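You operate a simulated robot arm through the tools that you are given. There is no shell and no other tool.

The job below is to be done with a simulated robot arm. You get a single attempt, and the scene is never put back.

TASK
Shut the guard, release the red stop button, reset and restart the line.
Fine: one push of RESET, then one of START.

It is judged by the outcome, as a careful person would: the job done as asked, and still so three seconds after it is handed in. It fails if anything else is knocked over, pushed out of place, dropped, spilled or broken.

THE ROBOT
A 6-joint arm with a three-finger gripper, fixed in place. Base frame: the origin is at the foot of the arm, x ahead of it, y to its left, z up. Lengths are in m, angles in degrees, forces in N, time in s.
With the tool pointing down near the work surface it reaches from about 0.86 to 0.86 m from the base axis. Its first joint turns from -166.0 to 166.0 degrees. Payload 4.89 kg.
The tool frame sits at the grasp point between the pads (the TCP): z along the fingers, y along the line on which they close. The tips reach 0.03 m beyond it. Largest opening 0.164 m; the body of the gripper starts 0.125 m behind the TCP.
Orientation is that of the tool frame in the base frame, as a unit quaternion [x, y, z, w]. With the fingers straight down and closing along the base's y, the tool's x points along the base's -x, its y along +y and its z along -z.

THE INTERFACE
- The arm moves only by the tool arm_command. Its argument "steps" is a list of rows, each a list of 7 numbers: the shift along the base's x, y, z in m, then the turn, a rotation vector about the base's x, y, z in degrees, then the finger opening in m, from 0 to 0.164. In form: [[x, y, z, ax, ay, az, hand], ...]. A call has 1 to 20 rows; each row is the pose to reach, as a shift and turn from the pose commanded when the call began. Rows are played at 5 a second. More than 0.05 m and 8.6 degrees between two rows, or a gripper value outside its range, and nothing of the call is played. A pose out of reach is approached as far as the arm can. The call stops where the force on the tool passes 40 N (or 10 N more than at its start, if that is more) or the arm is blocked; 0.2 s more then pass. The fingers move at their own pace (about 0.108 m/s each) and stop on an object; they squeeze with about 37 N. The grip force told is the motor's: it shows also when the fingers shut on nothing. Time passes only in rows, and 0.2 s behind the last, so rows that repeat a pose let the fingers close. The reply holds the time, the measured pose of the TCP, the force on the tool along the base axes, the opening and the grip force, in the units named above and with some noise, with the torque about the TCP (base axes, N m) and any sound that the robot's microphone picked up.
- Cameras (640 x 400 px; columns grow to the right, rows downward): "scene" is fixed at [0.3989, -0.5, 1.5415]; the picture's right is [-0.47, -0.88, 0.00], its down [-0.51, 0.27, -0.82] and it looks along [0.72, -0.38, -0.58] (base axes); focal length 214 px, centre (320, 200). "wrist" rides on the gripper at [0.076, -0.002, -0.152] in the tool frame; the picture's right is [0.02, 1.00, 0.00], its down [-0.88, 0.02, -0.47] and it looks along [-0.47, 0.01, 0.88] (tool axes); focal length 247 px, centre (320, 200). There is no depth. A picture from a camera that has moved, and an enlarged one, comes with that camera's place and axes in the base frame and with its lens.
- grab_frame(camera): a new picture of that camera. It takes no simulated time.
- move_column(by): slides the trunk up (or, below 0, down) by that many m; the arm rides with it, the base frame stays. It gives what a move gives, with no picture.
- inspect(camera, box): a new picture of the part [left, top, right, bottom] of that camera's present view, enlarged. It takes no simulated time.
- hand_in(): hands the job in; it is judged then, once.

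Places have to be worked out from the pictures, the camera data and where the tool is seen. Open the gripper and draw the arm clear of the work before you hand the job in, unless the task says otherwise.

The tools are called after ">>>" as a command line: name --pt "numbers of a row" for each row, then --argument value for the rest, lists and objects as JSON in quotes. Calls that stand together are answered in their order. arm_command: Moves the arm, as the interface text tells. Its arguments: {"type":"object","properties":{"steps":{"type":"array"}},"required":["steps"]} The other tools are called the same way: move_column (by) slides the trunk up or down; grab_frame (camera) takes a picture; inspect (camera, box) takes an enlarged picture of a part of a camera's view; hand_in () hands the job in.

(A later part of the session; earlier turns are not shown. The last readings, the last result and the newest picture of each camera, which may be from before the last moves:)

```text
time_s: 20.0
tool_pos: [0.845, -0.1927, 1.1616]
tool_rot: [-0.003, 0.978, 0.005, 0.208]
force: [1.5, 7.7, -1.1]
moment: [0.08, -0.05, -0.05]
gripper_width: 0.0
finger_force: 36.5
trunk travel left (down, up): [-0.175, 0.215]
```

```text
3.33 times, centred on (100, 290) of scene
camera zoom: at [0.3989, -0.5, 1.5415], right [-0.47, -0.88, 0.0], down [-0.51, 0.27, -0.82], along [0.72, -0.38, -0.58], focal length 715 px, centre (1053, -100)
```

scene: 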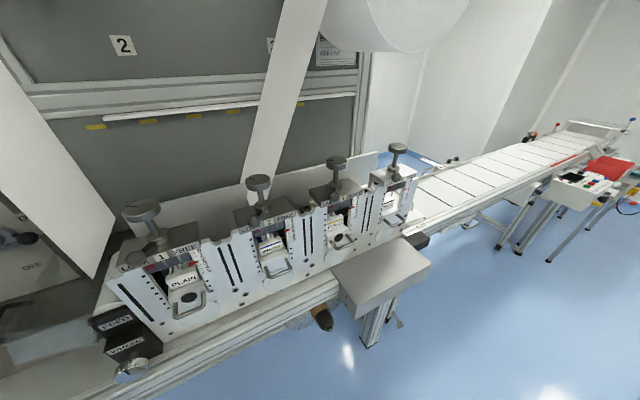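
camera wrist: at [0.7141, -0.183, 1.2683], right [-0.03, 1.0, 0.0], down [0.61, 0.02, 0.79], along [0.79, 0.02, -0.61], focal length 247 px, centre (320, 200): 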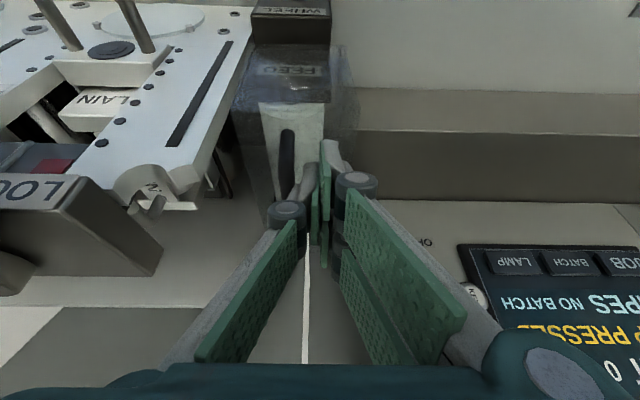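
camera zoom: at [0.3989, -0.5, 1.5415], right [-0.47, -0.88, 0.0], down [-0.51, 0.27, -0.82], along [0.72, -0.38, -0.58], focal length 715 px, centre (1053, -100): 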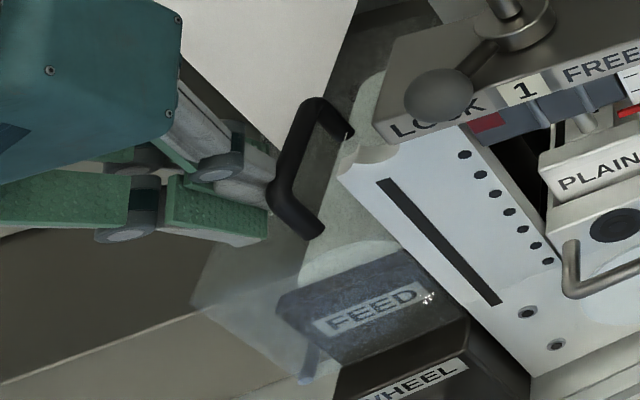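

With 7.7 N of resistance the guard is against its stop and covers the roller – it is shut. I retreat to the left and up, away from it.

>>> arm_command --pt "0 0.02 0 0 0 0 0" --pt "0 0.045 0.02 0 0 0 0" --pt "0 0.07 0.055 0 0 0 0" --pt "-0.03 0.09 0.09 0 0 0 0" --pt "-0.06 0.11 0.12 0 0 0 0" --pt "-0.1 0.13 0.14 0 0 0 0" --pt "-0.14 0.15 0.15 0 0 0 0.04" --pt "-0.18 0.17 0.15 0 0 0 0.08" --pt "-0.22 0.19 0.15 0 0 0 0.12" --pt "-0.26 0.21 0.15 0 0 0 0.164"

>>> grab_frame --camera "wrist"

>>> inspect --camera "scene" --box '[0, 190, 160, 400]'

```text
refused: row 4 steps farther than a row can; nothing moved
```

```text
taken
camera wrist: at [0.7131, -0.1963, 1.2694], right [-0.03, 1.0, 0.0], down [0.61, 0.02, 0.79], along [0.79, 0.02, -0.61], focal length 247 px, centre (320, 200)
```

wrist: 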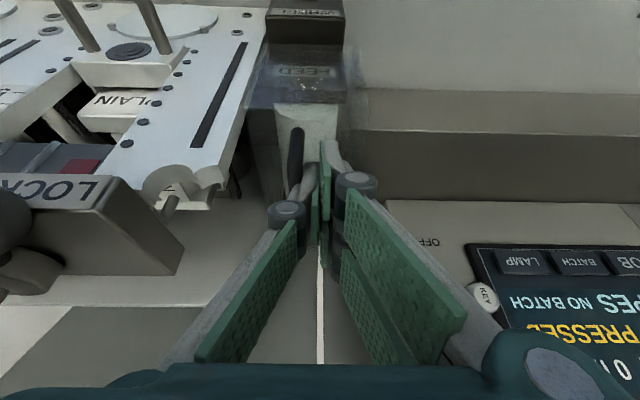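

```text
1.90 times, centred on (80, 295) of scene
camera zoom: at [0.3989, -0.5, 1.5415], right [-0.47, -0.88, 0.0], down [-0.51, 0.27, -0.82], along [0.72, -0.38, -0.58], focal length 408 px, centre (777, 19)
```

zoom: 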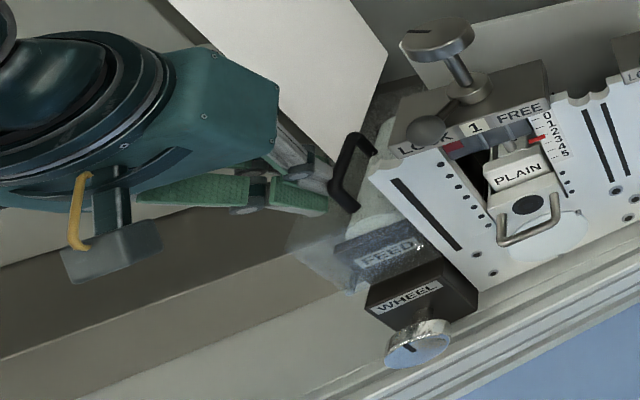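

One row was longer than allowed, so nothing moved; the guard is still shut. I send the retreat again with smaller steps.

>>> arm_command --pt "0 0.02 0 0 0 0 0" --pt "0 0.045 0.015 0 0 0 0" --pt "0 0.065 0.045 0 0 0 0" --pt "-0.025 0.08 0.075 0 0 0 0" --pt "-0.05 0.1 0.1 0 0 0 0" --pt "-0.085 0.12 0.12 0 0 0 0" --pt "-0.12 0.14 0.135 0 0 0 0.04" --pt "-0.16 0.16 0.14 0 0 0 0.08" --pt "-0.2 0.18 0.145 0 0 0 0.12" --pt "-0.24 0.2 0.15 0 0 0 0.164"

>>> grab_frame --camera "wrist"

>>> inspect --camera "scene" --box '[0, 190, 160, 400]'

```text
time_s: 22.2
tool_pos: [0.605, 0.0102, 1.3093]
tool_rot: [-0.002, 0.978, 0.003, 0.209]
force: [2.3, 0.5, -0.6]
moment: [0.06, 0.26, -0.01]
gripper_width: 0.164
finger_force: 0.1
trunk travel left (down, up): [-0.175, 0.215]
```

```text
taken
camera wrist: at [0.4732, 0.0059, 1.418], right [-0.03, 1.0, 0.0], down [0.61, 0.02, 0.79], along [0.79, 0.02, -0.61], focal length 247 px, centre (320, 200)
```

wrist: 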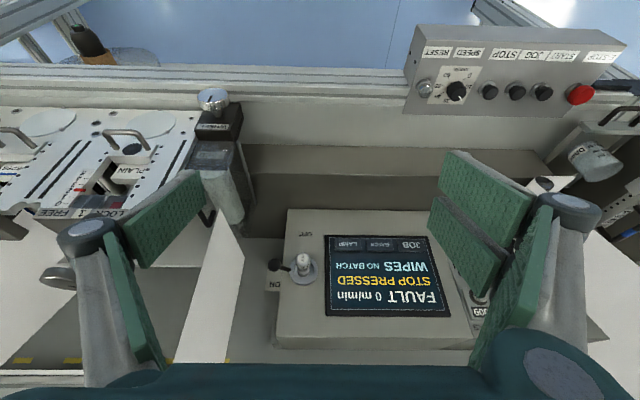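

```text
1.90 times, centred on (80, 295) of scene
camera zoom: at [0.3989, -0.5, 1.5415], right [-0.47, -0.88, 0.0], down [-0.51, 0.27, -0.82], along [0.72, -0.38, -0.58], focal length 408 px, centre (777, 19)
```

zoom: 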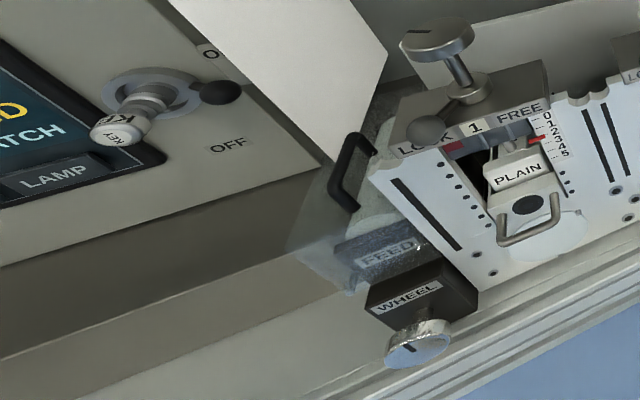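

The guard stays shut on its own. Now I move left with the fingers open and upright the hand, to look closely at the E-STOP button from above.

>>> arm_command --pt "-0.006 0.04 -0.005 0 2 0 0.164" --pt "-0.012 0.08 -0.01 0 4 0 0.164" --pt "-0.018 0.12 -0.015 0 6 0 0.164" --pt "-0.025 0.16 -0.02 0 8 0 0.164" --pt "-0.031 0.2 -0.025 0 10 0 0.164" --pt "-0.037 0.24 -0.03 0 12 0 0.164" --pt "-0.044 0.28 -0.035 0 14 0 0.164" --pt "-0.05 0.32 -0.04 0 16 0 0.164" --pt "-0.056 0.36 -0.045 0 18 0 0.164" --pt "-0.062 0.4 -0.05 0 20 0 0.164" --pt "-0.068 0.44 -0.055 0 22 0 0.164" --pt "-0.075 0.48 -0.06 0 24 0 0.164"

>>> grab_frame --camera "wrist"

>>> inspect --camera "wrist" --box '[220, 120, 440, 260]'

```text
time_s: 24.8
tool_pos: [0.5317, 0.4877, 1.2509]
tool_rot: [0.0, 1.0, 0.005, 0.0]
force: [0.9, -1.5, 0.1]
moment: [0.24, -0.02, 0.01]
gripper_width: 0.1641
finger_force: 0.0
trunk travel left (down, up): [-0.175, 0.215]
```

```text
taken
camera wrist: at [0.4549, 0.4844, 1.4032], right [-0.02, 1.0, 0.01], down [0.88, 0.02, 0.47], along [0.47, 0.02, -0.88], focal length 247 px, centre (320, 200)
```

wrist: 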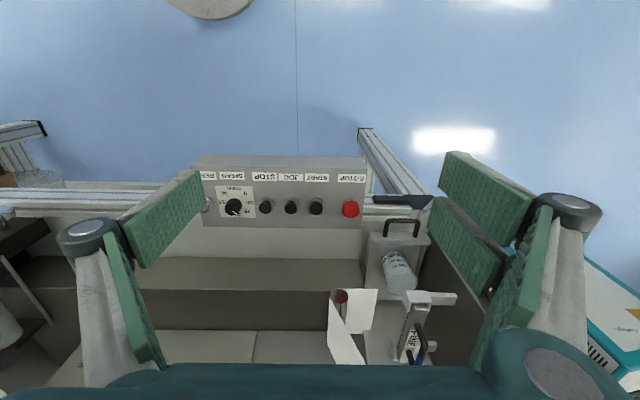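

```text
2.86 times, centred on (330, 190) of wrist
camera zoom: at [0.4549, 0.4844, 1.4032], right [-0.02, 1.0, 0.01], down [0.88, 0.02, 0.47], along [0.47, 0.02, -0.88], focal length 706 px, centre (291, 229)
```

zoom: 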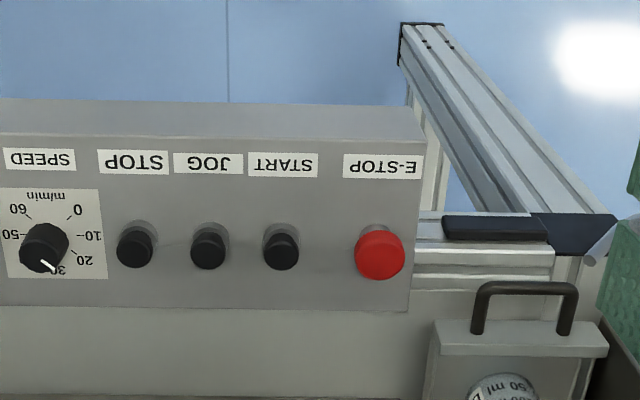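

The box face is level at z≈0.895 and the red mushroom (≈4 cm wide) is at about (0.736, 0.567), top ≈0.92. I go above it while turning the hand +90° about z so the fingers will close along x, clear of START and the rail, and check whether that is within reach.

>>> arm_command --pt "0.0187 0.0073 -0.0155 0 0 8.2 0.15" --pt "0.0374 0.0146 -0.031 0 0 16.4 0.14" --pt "0.056 0.022 -0.0465 0 0 24.6 0.13" --pt "0.0747 0.0293 -0.062 0 0 32.8 0.12" --pt "0.0934 0.0366 -0.0775 0 0 41 0.11" --pt "0.112 0.044 -0.093 0 0 49.2 0.1" --pt "0.131 0.0512 -0.1085 0 0 57.4 0.09" --pt "0.1495 0.0585 -0.124 0 0 65.6 0.08" --pt "0.168 0.0659 -0.1395 0 0 73.8 0.08" --pt "0.187 0.0732 -0.155 0 0 82 0.08" --pt "0.2055 0.0805 -0.17 0 0 90 0.08"

>>> grab_frame --camera "wrist"

```text
time_s: 27.2
tool_pos: [0.7348, 0.5666, 1.0831]
tool_rot: [0.709, -0.705, -0.004, 0.002]
force: [-1.4, -0.7, 0.9]
moment: [0.07, -0.12, -0.03]
gripper_width: 0.0801
finger_force: 0.0
trunk travel left (down, up): [-0.175, 0.215]
```

```text
taken
camera wrist: at [0.7377, 0.49, 1.235], right [-1.0, -0.03, 0.01], down [-0.02, 0.88, 0.47], along [-0.02, 0.47, -0.88], focal length 247 px, centre (320, 200)
```

wrist: 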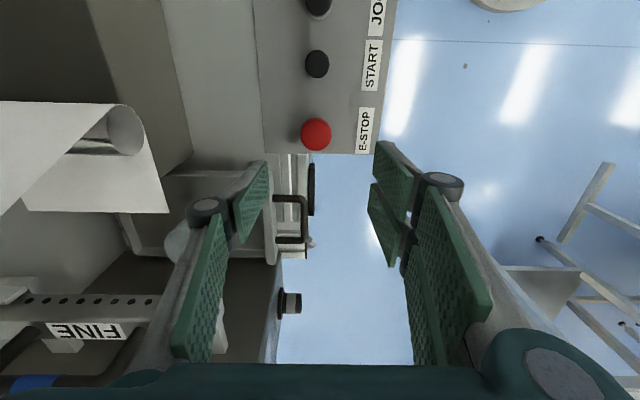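

Reached with the tool straight down. Projecting the button from here gives (0.738, 0.563); I enlarge it to look for turn arrows.

>>> inspect --camera "wrist" --box '[270, 90, 390, 180]'

>>> inspect --camera "wrist" --box '[160, 150, 400, 350]'

```text
4.44 times, centred on (330, 135) of wrist
camera zoom: at [0.7377, 0.49, 1.235], right [-1.0, -0.03, 0.01], down [-0.02, 0.88, 0.47], along [-0.02, 0.47, -0.88], focal length 1098 px, centre (276, 489)
```

zoom: 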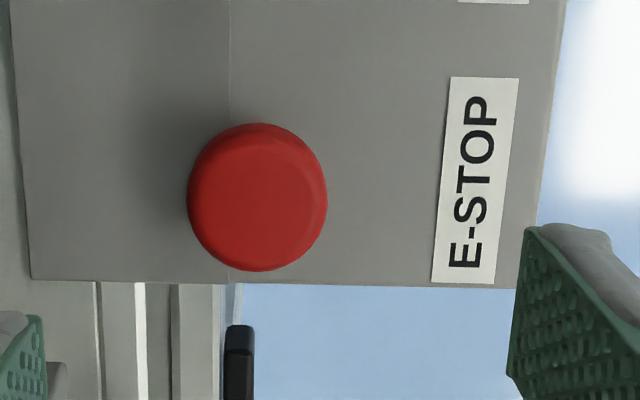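

```text
2.00 times, centred on (280, 250) of wrist
camera zoom: at [0.7377, 0.49, 1.235], right [-1.0, -0.03, 0.01], down [-0.02, 0.88, 0.47], along [-0.02, 0.47, -0.88], focal length 494 px, centre (400, 100)
```

zoom: 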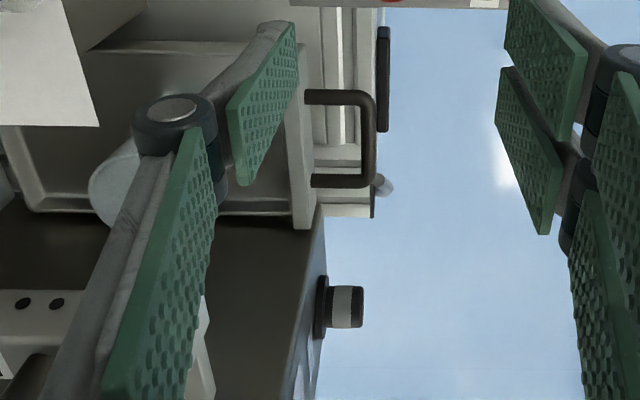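

The mushroom is 40 mm across, centred at (0.7385, 0.565), no arrows, so I'll use the usual clockwise turn. I descend around it with the fingers 80 mm apart, tips stopping about 7 mm above the box face.

>>> arm_command --pt "0.001 -0.001 -0.04 0 0 0 0.08" --pt "0.0025 -0.002 -0.08 0 0 0 0.08" --pt "0.0025 -0.002 -0.115 0 0 0 0.08" --pt "0.0025 -0.002 -0.135 0 0 0 0.08" --pt "0.0025 -0.002 -0.15 0 0 0 0.08" --pt "0.0025 -0.002 -0.15 0 0 0 0.08"

>>> grab_frame --camera "wrist"

```text
time_s: 28.6
tool_pos: [0.7378, 0.5622, 0.9315]
tool_rot: [0.708, -0.706, -0.004, 0.002]
force: [0.1, 1.0, -0.5]
moment: [-0.01, -0.01, -0.03]
gripper_width: 0.08
finger_force: 0.0
trunk travel left (down, up): [-0.175, 0.215]
```

```text
taken
camera wrist: at [0.7412, 0.486, 1.0842], right [-1.0, -0.02, 0.01], down [-0.02, 0.88, 0.47], along [-0.02, 0.47, -0.88], focal length 247 px, centre (320, 200)
```

wrist: 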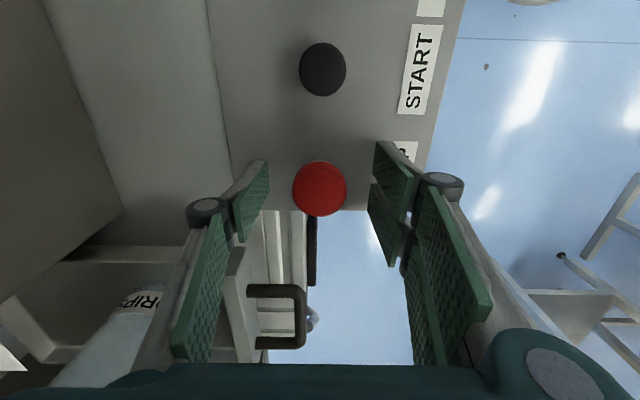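

The red button sits centred between the finger pads. I close on it.

>>> arm_command --pt "0 0 0 0 0 0 0.05" --pt "0 0 0 0 0 0 0.03" --pt "0 0 0 0 0 0 0.03" --pt "0 0 0 0 0 0 0.03"

>>> inspect --camera "wrist" --box '[220, 120, 420, 260]'

```text
time_s: 29.6
tool_pos: [0.738, 0.5623, 0.9327]
tool_rot: [0.708, -0.707, -0.003, 0.003]
force: [9.8, 1.8, 2.3]
moment: [0.02, -0.15, -0.07]
gripper_width: 0.0376
finger_force: 44.9
trunk travel left (down, up): [-0.175, 0.215]
```

```text
2.86 times, centred on (320, 190) of wrist
camera zoom: at [0.7416, 0.4859, 1.0843], right [-1.0, -0.02, 0.01], down [-0.02, 0.88, 0.47], along [-0.02, 0.47, -0.88], focal length 706 px, centre (320, 229)
```

zoom: 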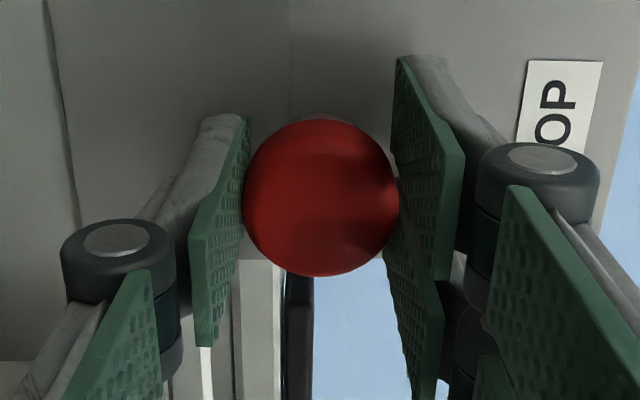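

The button is held firmly (37.6 mm). I turn it clockwise seen from above, in 6° steps to 48°.

>>> arm_command --pt "0.001 0 0 0 0 -6 0.03" --pt "0.001 0 0 0 0 -12 0.03" --pt "0.001 0 0 0 0 -18 0.03" --pt "0.001 0 0 0 0 -24 0.03" --pt "0.001 0 0 0 0 -30 0.03" --pt "0.001 0 0 0 0 -36 0.03" --pt "0.001 0 0 0 0 -42 0.03" --pt "0.001 0 0 0 0 -48 0.03"

>>> inspect --camera "wrist" --box '[220, 120, 420, 260]'

```text
time_s: 31.4
tool_pos: [0.7395, 0.5661, 0.9334]
tool_rot: [-0.359, 0.933, 0.004, 0.0]
force: [-18.9, 3.7, 4.9]
moment: [0.28, 0.25, 0.66]
gripper_width: 0.0377
finger_force: 45.1
trunk travel left (down, up): [-0.175, 0.215]
```

```text
2.86 times, centred on (320, 190) of wrist
camera zoom: at [0.6835, 0.5119, 1.0853], right [-0.69, 0.73, 0.01], down [0.64, 0.6, 0.48], along [0.34, 0.33, -0.88], focal length 706 px, centre (320, 229)
```

zoom: 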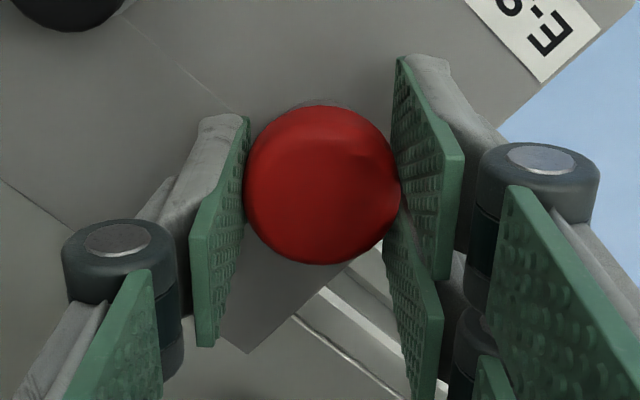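

There is 0.66 N·m of resistance and no sound yet; I can't tell whether it turned or slipped. I open the fingers and look at the button's height from here.

>>> arm_command --pt "0 0 0 0 0 0 0.05" --pt "0 0 0 0 0 0 0.075" --pt "0 0 0 0 0 0 0.075"

>>> inspect --camera "wrist" --box '[220, 120, 420, 260]'

```text
time_s: 32.2
tool_pos: [0.739, 0.5652, 0.932]
tool_rot: [-0.358, 0.934, 0.005, -0.001]
force: [-0.1, -1.1, 0.4]
moment: [-0.03, 0.01, 0.02]
gripper_width: 0.0747
finger_force: 0.1
trunk travel left (down, up): [-0.175, 0.215]
```

```text
2.86 times, centred on (320, 190) of wrist
camera zoom: at [0.6842, 0.511, 1.0848], right [-0.69, 0.73, 0.01], down [0.64, 0.6, 0.48], along [0.34, 0.33, -0.88], focal length 706 px, centre (320, 229)
```

zoom: 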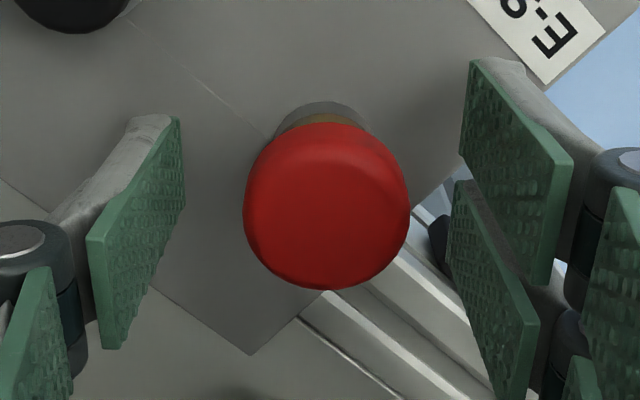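

The mushroom has popped up: it is larger in view, shifted, and its collar/stem now shows, so the stop is released. I raise the hand straight up, clear of it, and check the screen.

>>> arm_command --pt "0 0 0.02 0 0 0 0.08" --pt "0 0 0.06 0 0 0 0.08" --pt "0 0 0.1 0 0 0 0.08" --pt "0 0 0.14 0 0 0 0.08" --pt "-0.02 -0.02 0.18 0 0 -7 0.1" --pt "-0.05 -0.04 0.21 0 0 -14 0.13" --pt "-0.08 -0.06 0.24 0 0 -21 0.164" --pt "-0.11 -0.08 0.26 0 0 -28 0.164" --pt "-0.14 -0.11 0.28 0 0 -35 0.164" --pt "-0.17 -0.14 0.3 0 0 -42 0.164"

>>> grab_frame --camera "wrist"

>>> inspect --camera "wrist" --box '[180, 120, 460, 320]'

```text
time_s: 34.4
tool_pos: [0.5707, 0.4276, 1.2297]
tool_rot: [0.0, 1.0, 0.005, 0.002]
force: [2.8, 1.9, -1.7]
moment: [-0.27, 0.29, 0.03]
gripper_width: 0.1642
finger_force: 0.1
trunk travel left (down, up): [-0.175, 0.215]
```

```text
taken
camera wrist: at [0.4934, 0.425, 1.3822], right [-0.02, 1.0, 0.01], down [0.88, 0.02, 0.47], along [0.47, 0.02, -0.88], focal length 247 px, centre (320, 200)
```

wrist: 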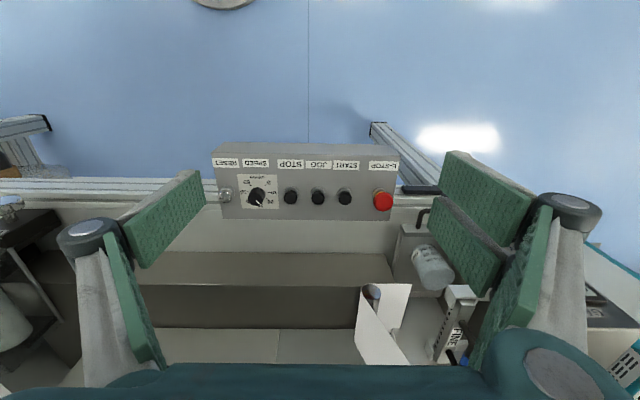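

```text
2.00 times, centred on (320, 220) of wrist
camera zoom: at [0.4934, 0.425, 1.3822], right [-0.02, 1.0, 0.01], down [0.88, 0.02, 0.47], along [0.47, 0.02, -0.88], focal length 494 px, centre (320, 160)
```

zoom: 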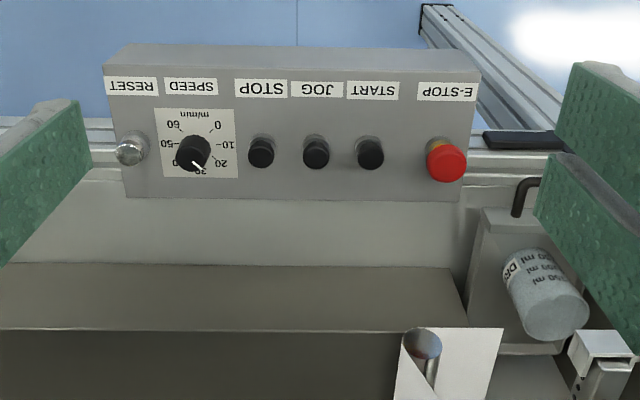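

The yellow collar confirms the E-STOP is out. I move right and tilt forward to read the screen before pressing RESET.

>>> arm_command --pt "-0.015 -0.031 0.015 0 -3 0 0.164" --pt "-0.03 -0.062 0.03 0 -6 0 0.164" --pt "-0.045 -0.093 0.045 0 -9 0 0.164" --pt "-0.06 -0.124 0.06 0 -12 0 0.164" --pt "-0.075 -0.155 0.075 0 -15 0 0.164" --pt "-0.09 -0.186 0.09 0 -18 0 0.164" --pt "-0.105 -0.217 0.105 0 -21 0 0.164" --pt "-0.12 -0.248 0.12 0 -24 0 0.164"

>>> grab_frame --camera "wrist"

>>> inspect --camera "wrist" --box '[180, 60, 460, 300]'

```text
time_s: 36.2
tool_pos: [0.4516, 0.1756, 1.3514]
tool_rot: [-0.002, 0.978, 0.003, 0.209]
force: [1.6, 1.9, -0.3]
moment: [-0.18, 0.28, -0.12]
gripper_width: 0.1638
finger_force: 0.0
trunk travel left (down, up): [-0.175, 0.215]
```

```text
taken
camera wrist: at [0.3202, 0.1717, 1.46], right [-0.03, 1.0, 0.0], down [0.61, 0.02, 0.79], along [0.79, 0.02, -0.61], focal length 247 px, centre (320, 200)
```

wrist: 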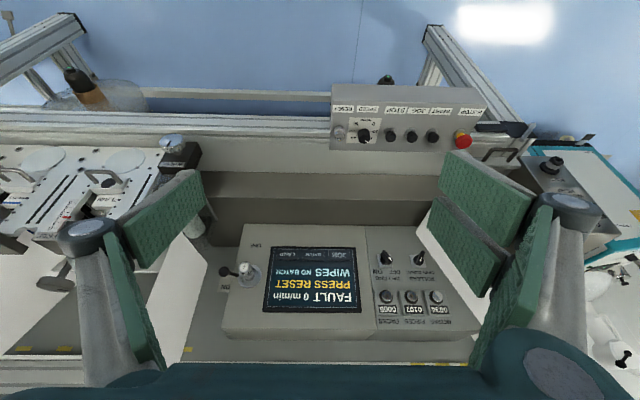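

```text
1.67 times, centred on (320, 180) of wrist
camera zoom: at [0.3202, 0.1717, 1.46], right [-0.03, 1.0, 0.0], down [0.61, 0.02, 0.79], along [0.79, 0.02, -0.61], focal length 412 px, centre (320, 233)
```

zoom: 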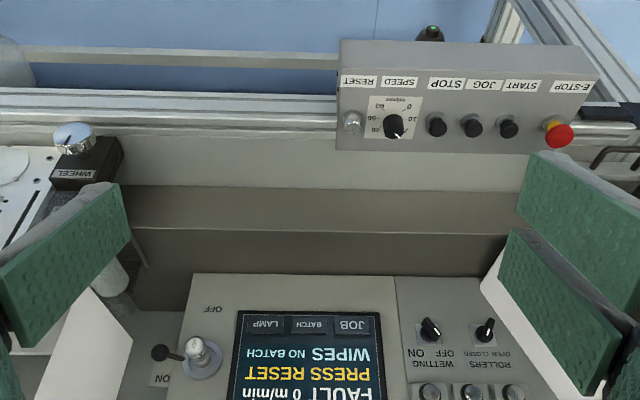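

The screen now says "PRESS RESET", so guard and stop are both accepted. I close the fingers and go above the RESET button at (0.739, 0.234).

>>> arm_command --pt "0.029 0.0057 -0.02 0 2.4 0 0.12" --pt "0.058 0.0114 -0.05 0 4.8 0 0.08" --pt "0.087 0.0171 -0.085 0 7.2 0 0.04" --pt "0.116 0.0228 -0.12 0 9.6 0 0" --pt "0.145 0.0285 -0.155 0 12 0 0" --pt "0.174 0.0342 -0.19 0 14.4 0 0" --pt "0.203 0.04 -0.225 0 16.8 0 0" --pt "0.232 0.0456 -0.26 0 19.2 0 0" --pt "0.261 0.0513 -0.295 0 21.6 0 0" --pt "0.29 0.057 -0.3225 0 24 0 0" --pt "0.29 0.057 -0.3225 0 24 0 0"

>>> grab_frame --camera "wrist"

>>> inspect --camera "wrist" --box '[220, 100, 420, 260]'

```text
time_s: 38.6
tool_pos: [0.7419, 0.2345, 1.0288]
tool_rot: [-0.002, 1.0, 0.004, 0.001]
force: [1.8, -0.2, -0.7]
moment: [-0.04, 0.14, 0.0]
gripper_width: 0.0001
finger_force: 37.0
trunk travel left (down, up): [-0.175, 0.215]
```

```text
taken
camera wrist: at [0.6655, 0.2308, 1.1802], right [-0.02, 1.0, 0.01], down [0.88, 0.02, 0.47], along [0.47, 0.02, -0.88], focal length 247 px, centre (320, 200)
```

wrist: 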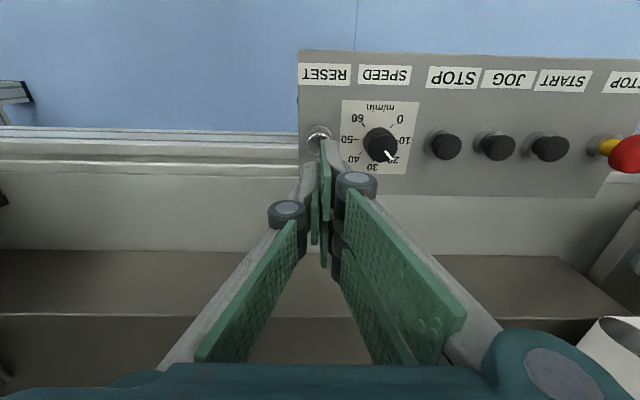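

```text
2.50 times, centred on (320, 180) of wrist
camera zoom: at [0.6655, 0.2308, 1.1802], right [-0.02, 1.0, 0.01], down [0.88, 0.02, 0.47], along [0.47, 0.02, -0.88], focal length 617 px, centre (320, 250)
```

zoom: 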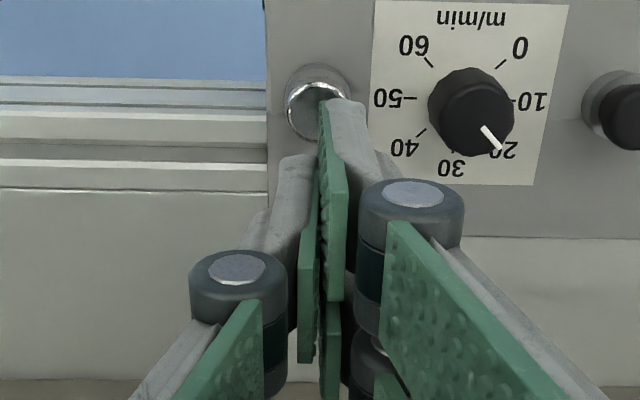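

The fingertips are right over RESET (button ≈(0.740, 0.232), top z≈0.91). I lower to about 1 cm above it.

>>> arm_command --pt "0.001 0 -0.03 0 0 0 0" --pt "0.001 0 -0.06 0 0 0 0" --pt "0.001 0 -0.08 0 0 0 0" --pt "0.001 0 -0.08 0 0 0 0"

>>> inspect --camera "wrist" --box '[220, 80, 420, 240]'

```text
time_s: 39.6
tool_pos: [0.7436, 0.2336, 0.9493]
tool_rot: [-0.002, 1.0, 0.004, 0.001]
force: [0.8, 0.2, 0.0]
moment: [-0.02, 0.06, -0.03]
gripper_width: 0.006
finger_force: 45.3
trunk travel left (down, up): [-0.175, 0.215]
```

```text
2.50 times, centred on (320, 160) of wrist
camera zoom: at [0.6666, 0.2308, 1.1003], right [-0.02, 1.0, 0.01], down [0.88, 0.02, 0.47], along [0.47, 0.02, -0.88], focal length 617 px, centre (320, 300)
```

zoom: 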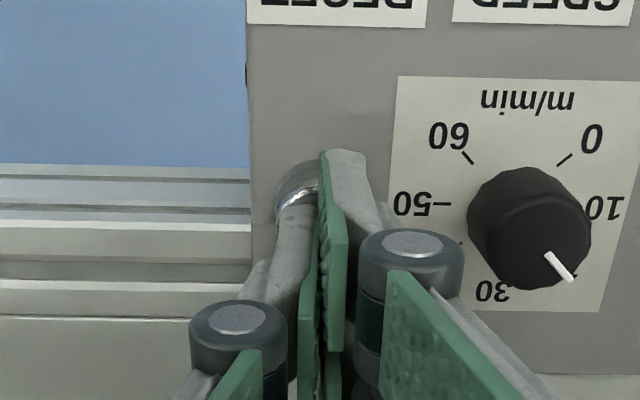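

The finger opening now reads 6 mm instead of 0, so something is touching between the tips though the arm feels no force. I lift 4 cm to see whether it returns to zero, before any push.

>>> arm_command --pt "0 0 0.02 0 0 0 0" --pt "0 0 0.04 0 0 0 0" --pt "0 0 0.04 0 0 0 0"

>>> inspect --camera "wrist" --box '[220, 80, 420, 240]'

```text
time_s: 40.4
tool_pos: [0.7424, 0.2344, 0.9881]
tool_rot: [-0.002, 1.0, 0.005, 0.001]
force: [-0.1, 0.1, 0.9]
moment: [-0.02, 0.01, 0.0]
gripper_width: 0.0
finger_force: 45.0
trunk travel left (down, up): [-0.175, 0.215]
```

```text
2.50 times, centred on (320, 160) of wrist
camera zoom: at [0.6666, 0.2319, 1.14], right [-0.02, 1.0, 0.01], down [0.88, 0.02, 0.47], along [0.47, 0.02, -0.88], focal length 617 px, centre (320, 300)
```

zoom: 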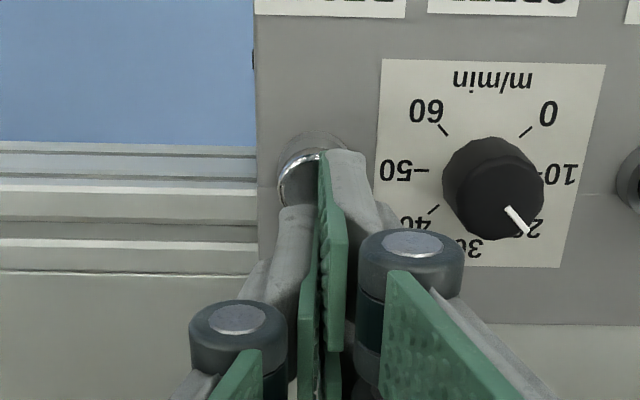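

Back at zero, so the fingertips had just met the button's top. I must know whether that already counted as a push, so I go back and read the screen.

>>> arm_command --pt "0 0 0.04 0 0 0 0" --pt "-0.02 -0.005 0.08 0 -2 0 0" --pt "-0.05 -0.01 0.115 0 -4 0 0" --pt "-0.08 -0.015 0.15 0 -7 0 0" --pt "-0.11 -0.02 0.185 0 -10 0 0" --pt "-0.14 -0.025 0.22 0 -13 0 0" --pt "-0.17 -0.03 0.255 0 -16 0 0.03" --pt "-0.2 -0.035 0.29 0 -18 0 0.07" --pt "-0.23 -0.04 0.32 0 -20 0 0.11" --pt "-0.26 -0.045 0.345 0 -22 0 0.15" --pt "-0.29 -0.05 0.36 0 -24 0 0.164"

>>> grab_frame --camera "wrist"

>>> inspect --camera "wrist" --box '[220, 80, 460, 320]'

```text
time_s: 42.8
tool_pos: [0.4535, 0.1863, 1.3496]
tool_rot: [-0.003, 0.978, 0.004, 0.209]
force: [1.8, 0.7, -0.4]
moment: [-0.16, 0.23, -0.08]
gripper_width: 0.1642
finger_force: 0.0
trunk travel left (down, up): [-0.175, 0.215]
```

```text
taken
camera wrist: at [0.3215, 0.1835, 1.4583], right [-0.03, 1.0, 0.0], down [0.61, 0.02, 0.79], along [0.79, 0.02, -0.61], focal length 247 px, centre (320, 200)
```

wrist: 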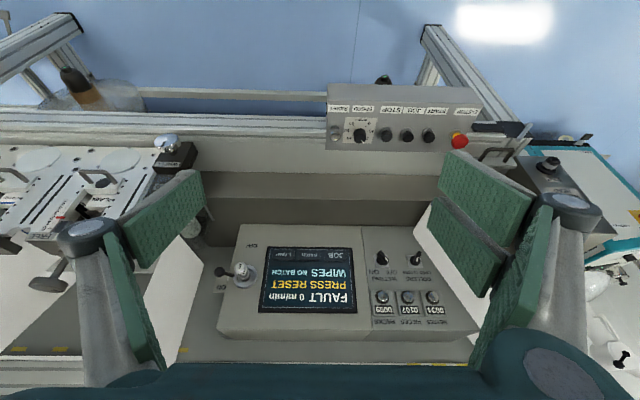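

```text
1.67 times, centred on (340, 200) of wrist
camera zoom: at [0.3215, 0.1835, 1.4583], right [-0.03, 1.0, 0.0], down [0.61, 0.02, 0.79], along [0.79, 0.02, -0.61], focal length 412 px, centre (287, 200)
```

zoom: 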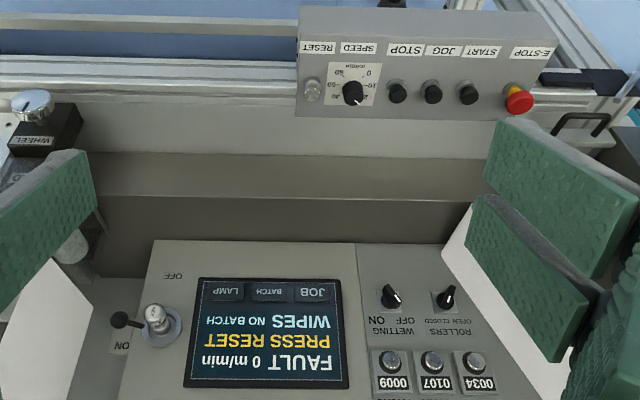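

Still "PRESS RESET", so that touch did not count. I'll go back over RESET with the fingers open first, for an unobstructed view and an exact centre.

>>> arm_command --pt "0.03 0.005 -0.02 0 2.4 0 0.164" --pt "0.06 0.01 -0.05 0 4.8 0 0.164" --pt "0.09 0.015 -0.08 0 7.2 0 0.164" --pt "0.12 0.02 -0.11 0 9.6 0 0.164" --pt "0.15 0.025 -0.14 0 12 0 0.164" --pt "0.18 0.03 -0.17 0 14.4 0 0.164" --pt "0.21 0.035 -0.2 0 16.8 0 0.164" --pt "0.24 0.04 -0.23 0 19.2 0 0.164" --pt "0.27 0.045 -0.26 0 21.6 0 0.164" --pt "0.29 0.05 -0.29 0 24 0 0.164" --pt "0.29 0.05 -0.29 0 24 0 0.164"

>>> grab_frame --camera "wrist"

>>> inspect --camera "wrist" --box '[260, 90, 400, 190]'

```text
time_s: 45.2
tool_pos: [0.738, 0.2341, 1.065]
tool_rot: [-0.001, 1.0, 0.005, 0.001]
force: [0.4, 0.6, -1.2]
moment: [-0.02, 0.18, 0.05]
gripper_width: 0.164
finger_force: 0.0
trunk travel left (down, up): [-0.175, 0.215]
```

```text
taken
camera wrist: at [0.6613, 0.2309, 1.2168], right [-0.02, 1.0, 0.01], down [0.88, 0.02, 0.47], along [0.47, 0.02, -0.88], focal length 247 px, centre (320, 200)
```

wrist: 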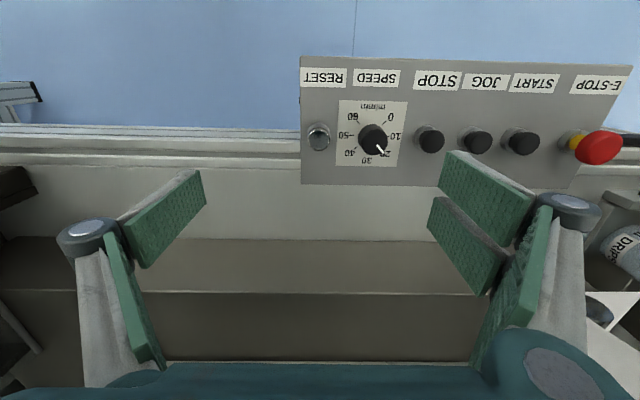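

```text
4.00 times, centred on (330, 140) of wrist
camera zoom: at [0.6613, 0.2309, 1.2168], right [-0.02, 1.0, 0.01], down [0.88, 0.02, 0.47], along [0.47, 0.02, -0.88], focal length 988 px, centre (280, 440)
```

zoom: 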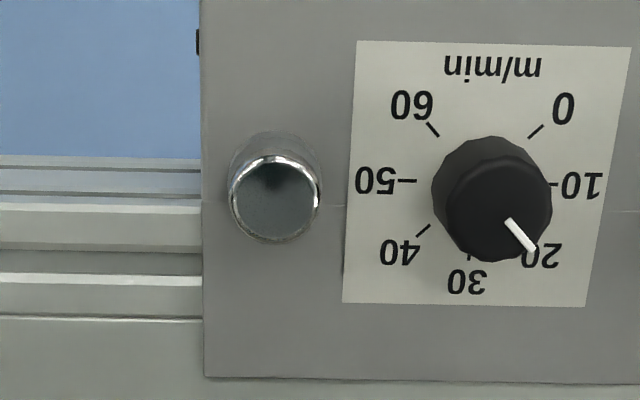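

Now it is clear: RESET is a flat-topped metal button about 26 mm wide centred near (0.736, 0.2335), and its top is higher than I thought, z≈0.924. I close the fingers, shift 6 mm in y so one fingertip (not the seam) is over its centre, and stop 1.5 cm above it.

>>> arm_command --pt "0 0.002 0 0 0 0 0.12" --pt "0 0.004 0 0 0 0 0.06" --pt "-0.002 0.006 0 0 0 0 0" --pt "-0.003 0.006 -0.02 0 0 0 0" --pt "-0.003 0.006 -0.05 0 0 0 0" --pt "-0.003 0.006 -0.08 0 0 0 0" --pt "-0.003 0.006 -0.09 0 0 0 0" --pt "-0.003 0.006 -0.09 0 0 0 0"

>>> inspect --camera "wrist" --box '[260, 90, 400, 190]'

```text
time_s: 47.0
tool_pos: [0.7387, 0.24, 0.9693]
tool_rot: [-0.002, 1.0, 0.004, 0.001]
force: [-0.2, 0.0, -0.4]
moment: [-0.01, 0.08, 0.03]
gripper_width: 0.0004
finger_force: 36.5
trunk travel left (down, up): [-0.175, 0.215]
```

```text
4.00 times, centred on (330, 140) of wrist
camera zoom: at [0.6617, 0.2363, 1.1212], right [-0.02, 1.0, 0.01], down [0.88, 0.02, 0.47], along [0.47, 0.02, -0.88], focal length 988 px, centre (280, 440)
```

zoom: 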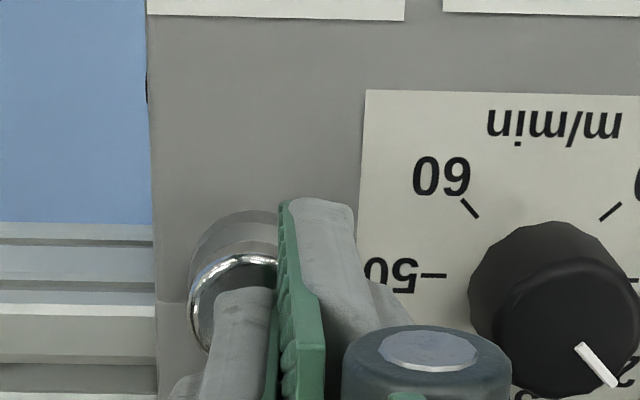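

The single fingertip on the left is over the button's centre (button y≈0.234). I step down to just above contact, watching the force.

>>> arm_command --pt "0 0 -0.005 0 0 0 0" --pt "0 0 -0.01 0 0 0 0" --pt "0 0 -0.013 0 0 0 0"

>>> inspect --camera "wrist" --box '[260, 90, 400, 190]'

```text
time_s: 47.8
tool_pos: [0.7383, 0.2402, 0.9573]
tool_rot: [-0.001, 1.0, 0.005, 0.0]
force: [0.1, -0.7, -0.5]
moment: [-0.02, -0.02, -0.01]
gripper_width: 0.0002
finger_force: 37.1
trunk travel left (down, up): [-0.175, 0.215]
```

```text
4.00 times, centred on (330, 140) of wrist
camera zoom: at [0.6613, 0.2368, 1.1089], right [-0.02, 1.0, 0.01], down [0.88, 0.02, 0.47], along [0.47, 0.02, -0.88], focal length 988 px, centre (280, 440)
```

zoom: 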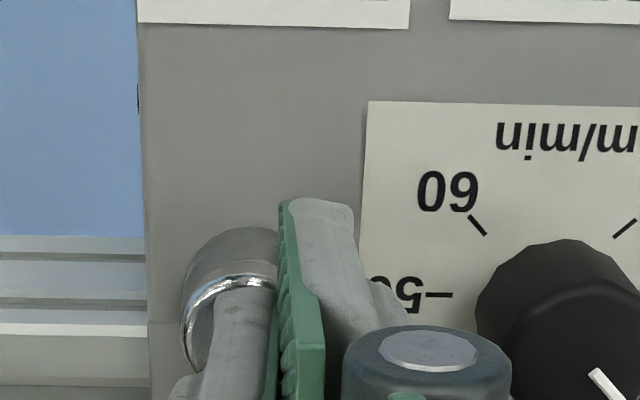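

No contact yet. I go down a further 5 mm in 2 mm steps.

>>> arm_command --pt "0 0 -0.002 0 0 0 0" --pt "0 0 -0.004 0 0 0 0" --pt "0 0 -0.005 0 0 0 0"

```text
time_s: 48.6
tool_pos: [0.7373, 0.2395, 0.9519]
tool_rot: [-0.001, 1.0, 0.005, 0.0]
force: [0.7, 0.1, -0.2]
moment: [0.02, 0.03, 0.0]
gripper_width: 0.0
finger_force: 37.2
trunk travel left (down, up): [-0.175, 0.215]
```

Still no force at TCP z≈0.952; another 4 mm.

>>> arm_command --pt "0 0 -0.002 0 0 0 0" --pt "0 0 -0.004 0 0 0 0"

>>> inspect --camera "wrist" --box '[260, 90, 400, 190]'

```text
time_s: 49.2
tool_pos: [0.7372, 0.24, 0.9471]
tool_rot: [-0.002, 1.0, 0.004, 0.0]
force: [0.5, -1.1, 1.4]
moment: [-0.02, -0.02, 0.0]
gripper_width: 0.0001
finger_force: 36.7
trunk travel left (down, up): [-0.175, 0.215]
```

```text
4.00 times, centred on (330, 140) of wrist
camera zoom: at [0.6609, 0.2371, 1.0995], right [-0.02, 1.0, 0.01], down [0.88, 0.02, 0.47], along [0.47, 0.02, -0.88], focal length 988 px, centre (280, 440)
```

zoom: 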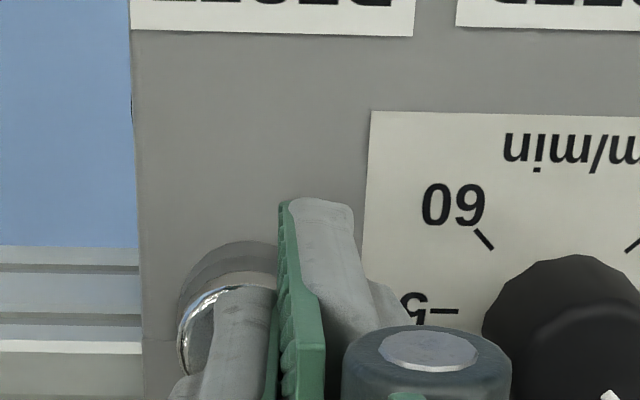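

Force z shows perhaps 1.4 N; contact is just beginning. I continue the same push downward.

>>> arm_command --pt "0 0 -0.002 0 0 0 0" --pt "0 0 -0.003 0 0 0 0"

```text
time_s: 49.8
tool_pos: [0.7376, 0.2393, 0.9458]
tool_rot: [-0.002, 1.0, 0.004, 0.0]
force: [0.5, 1.4, 1.6]
moment: [0.01, 0.0, -0.01]
gripper_width: 0.0
finger_force: 36.8
trunk travel left (down, up): [-0.175, 0.215]
heard: click
```

A click was heard: RESET has been pushed. I withdraw straight up and then go to read the screen.

>>> arm_command --pt "0 0 0.01 0 0 0 0" --pt "0 0 0.03 0 0 0 0" --pt "0 0 0.07 0 0 0 0" --pt "-0.02 -0.005 0.11 0 -2 0 0" --pt "-0.05 -0.01 0.145 0 -4 0 0" --pt "-0.08 -0.015 0.18 0 -7 0 0" --pt "-0.11 -0.02 0.215 0 -10 0 0" --pt "-0.14 -0.025 0.25 0 -13 0 0" --pt "-0.17 -0.03 0.285 0 -16 0 0.03" --pt "-0.2 -0.035 0.32 0 -18 0 0.07" --pt "-0.23 -0.04 0.35 0 -20 0 0.11" --pt "-0.26 -0.045 0.38 0 -22 0 0.15" --pt "-0.29 -0.05 0.4 0 -24 0 0.164"

>>> inspect --camera "wrist" --box '[200, 80, 440, 320]'

```text
time_s: 52.6
tool_pos: [0.4494, 0.1916, 1.3414]
tool_rot: [-0.002, 0.978, 0.003, 0.208]
force: [1.5, 1.5, -1.1]
moment: [-0.15, 0.2, -0.09]
gripper_width: 0.164
finger_force: 0.1
trunk travel left (down, up): [-0.175, 0.215]
```

```text
1.67 times, centred on (320, 200) of wrist
camera zoom: at [0.3179, 0.1879, 1.449], right [-0.03, 1.0, 0.0], down [0.61, 0.02, 0.79], along [0.79, 0.02, -0.61], focal length 412 px, centre (320, 200)
```

zoom: 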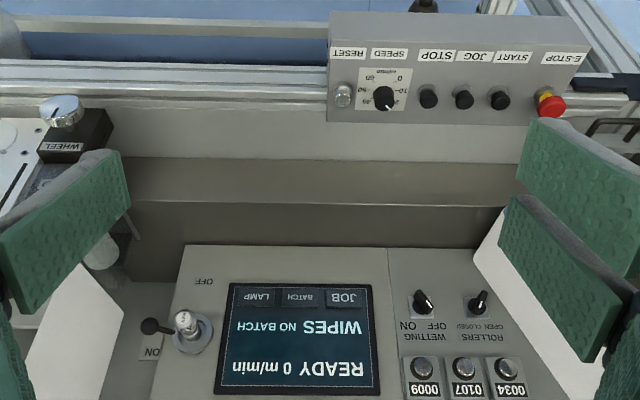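

The screen reads "READY 0 m/min". Now I go over START at about (0.738, 0.49) with open fingers for a clear view.

>>> arm_command --pt "0.0243 0.0252 -0.0238 0 2 0 0.164" --pt "0.0486 0.0504 -0.0476 0 4 0 0.164" --pt "0.0729 0.0756 -0.0714 0 6 0 0.164" --pt "0.0972 0.1008 -0.0952 0 8 0 0.164" --pt "0.1215 0.126 -0.119 0 10 0 0.164" --pt "0.1458 0.1512 -0.1428 0 12 0 0.164" --pt "0.17 0.1764 -0.1666 0 14 0 0.164" --pt "0.1944 0.2016 -0.1904 0 16 0 0.164" --pt "0.2187 0.2268 -0.2142 0 18 0 0.164" --pt "0.243 0.252 -0.238 0 20 0 0.164" --pt "0.2673 0.2772 -0.2618 0 22 0 0.164" --pt "0.291 0.302 -0.285 0 24 0 0.164" --pt "0.291 0.302 -0.285 0 24 0 0.164"

>>> grab_frame --camera "wrist"

>>> inspect --camera "wrist" --box '[260, 90, 400, 190]'

```text
time_s: 55.4
tool_pos: [0.7393, 0.4957, 1.0596]
tool_rot: [-0.002, 1.0, 0.004, 0.001]
force: [1.3, 0.8, -1.1]
moment: [-0.07, 0.12, 0.01]
gripper_width: 0.1641
finger_force: 0.0
trunk travel left (down, up): [-0.175, 0.215]
```

```text
taken
camera wrist: at [0.6628, 0.4927, 1.2115], right [-0.02, 1.0, 0.01], down [0.88, 0.02, 0.47], along [0.47, 0.02, -0.88], focal length 247 px, centre (320, 200)
```

wrist: 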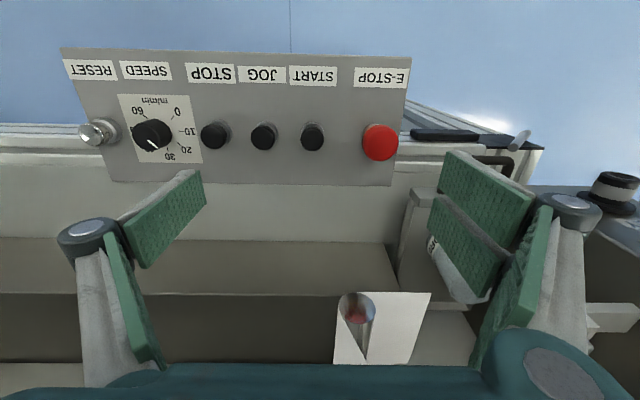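

```text
4.00 times, centred on (330, 140) of wrist
camera zoom: at [0.6628, 0.4927, 1.2115], right [-0.02, 1.0, 0.01], down [0.88, 0.02, 0.47], along [0.47, 0.02, -0.88], focal length 988 px, centre (280, 440)
```

zoom: 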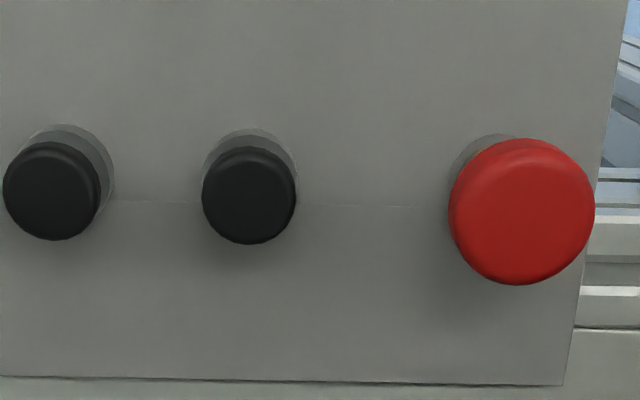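

START is the black button at (0.737, 0.488), well away from JOG (0.43) and E-STOP (0.567). I close the fingers and lower the single tip over its centre to about TCP z 0.96.

>>> arm_command --pt "-0.002 0 0 0 0 0 0.12" --pt "-0.002 0 0 0 0 0 0.06" --pt "-0.002 0 0 0 0 0 0" --pt "-0.002 0 -0.02 0 0 0 0" --pt "-0.002 0 -0.05 0 0 0 0" --pt "-0.002 0 -0.08 0 0 0 0" --pt "-0.002 0 -0.095 0 0 0 0" --pt "-0.002 0 -0.1 0 0 0 0"

>>> inspect --camera "wrist" --box '[250, 90, 410, 200]'

```text
time_s: 57.2
tool_pos: [0.7359, 0.4932, 0.9585]
tool_rot: [-0.001, 1.0, 0.004, 0.001]
force: [-0.7, -0.4, 0.3]
moment: [0.01, 0.04, 0.0]
gripper_width: 0.0
finger_force: 37.2
trunk travel left (down, up): [-0.175, 0.215]
```

```text
3.64 times, centred on (330, 145) of wrist
camera zoom: at [0.66, 0.4906, 1.1102], right [-0.02, 1.0, 0.01], down [0.88, 0.02, 0.47], along [0.47, 0.02, -0.88], focal length 898 px, centre (284, 400)
```

zoom: 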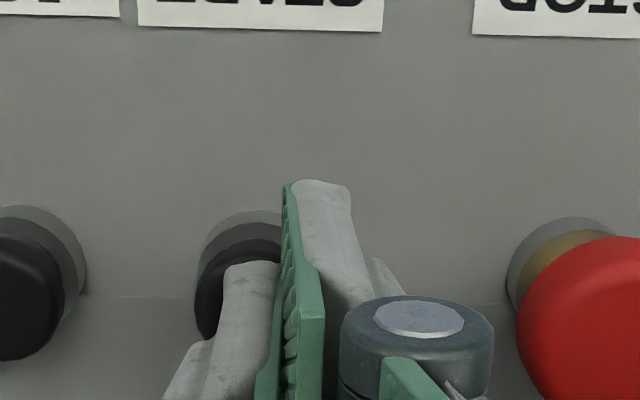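

The tip is lined up over START. I step down in small increments, watching for the click.

>>> arm_command --pt "0 0 -0.003 0 0 0 0" --pt "0 0 -0.006 0 0 0 0" --pt "0 0 -0.009 0 0 0 0"

```text
time_s: 58.0
tool_pos: [0.7377, 0.4937, 0.95]
tool_rot: [-0.001, 1.0, 0.004, 0.0]
force: [0.0, 0.1, 0.5]
moment: [0.0, -0.02, -0.03]
gripper_width: 0.0002
finger_force: 37.3
trunk travel left (down, up): [-0.175, 0.215]
```

No contact yet at TCP z≈0.950; I go down another 4 mm.

>>> arm_command --pt "0 0 -0.002 0 0 0 0" --pt "0 0 -0.004 0 0 0 0"

```text
time_s: 58.6
tool_pos: [0.7374, 0.4918, 0.9473]
tool_rot: [-0.002, 1.0, 0.005, 0.001]
force: [-1.1, 0.3, 0.9]
moment: [-0.01, 0.02, -0.01]
gripper_width: 0.0
finger_force: 36.9
trunk travel left (down, up): [-0.175, 0.215]
heard: click
```

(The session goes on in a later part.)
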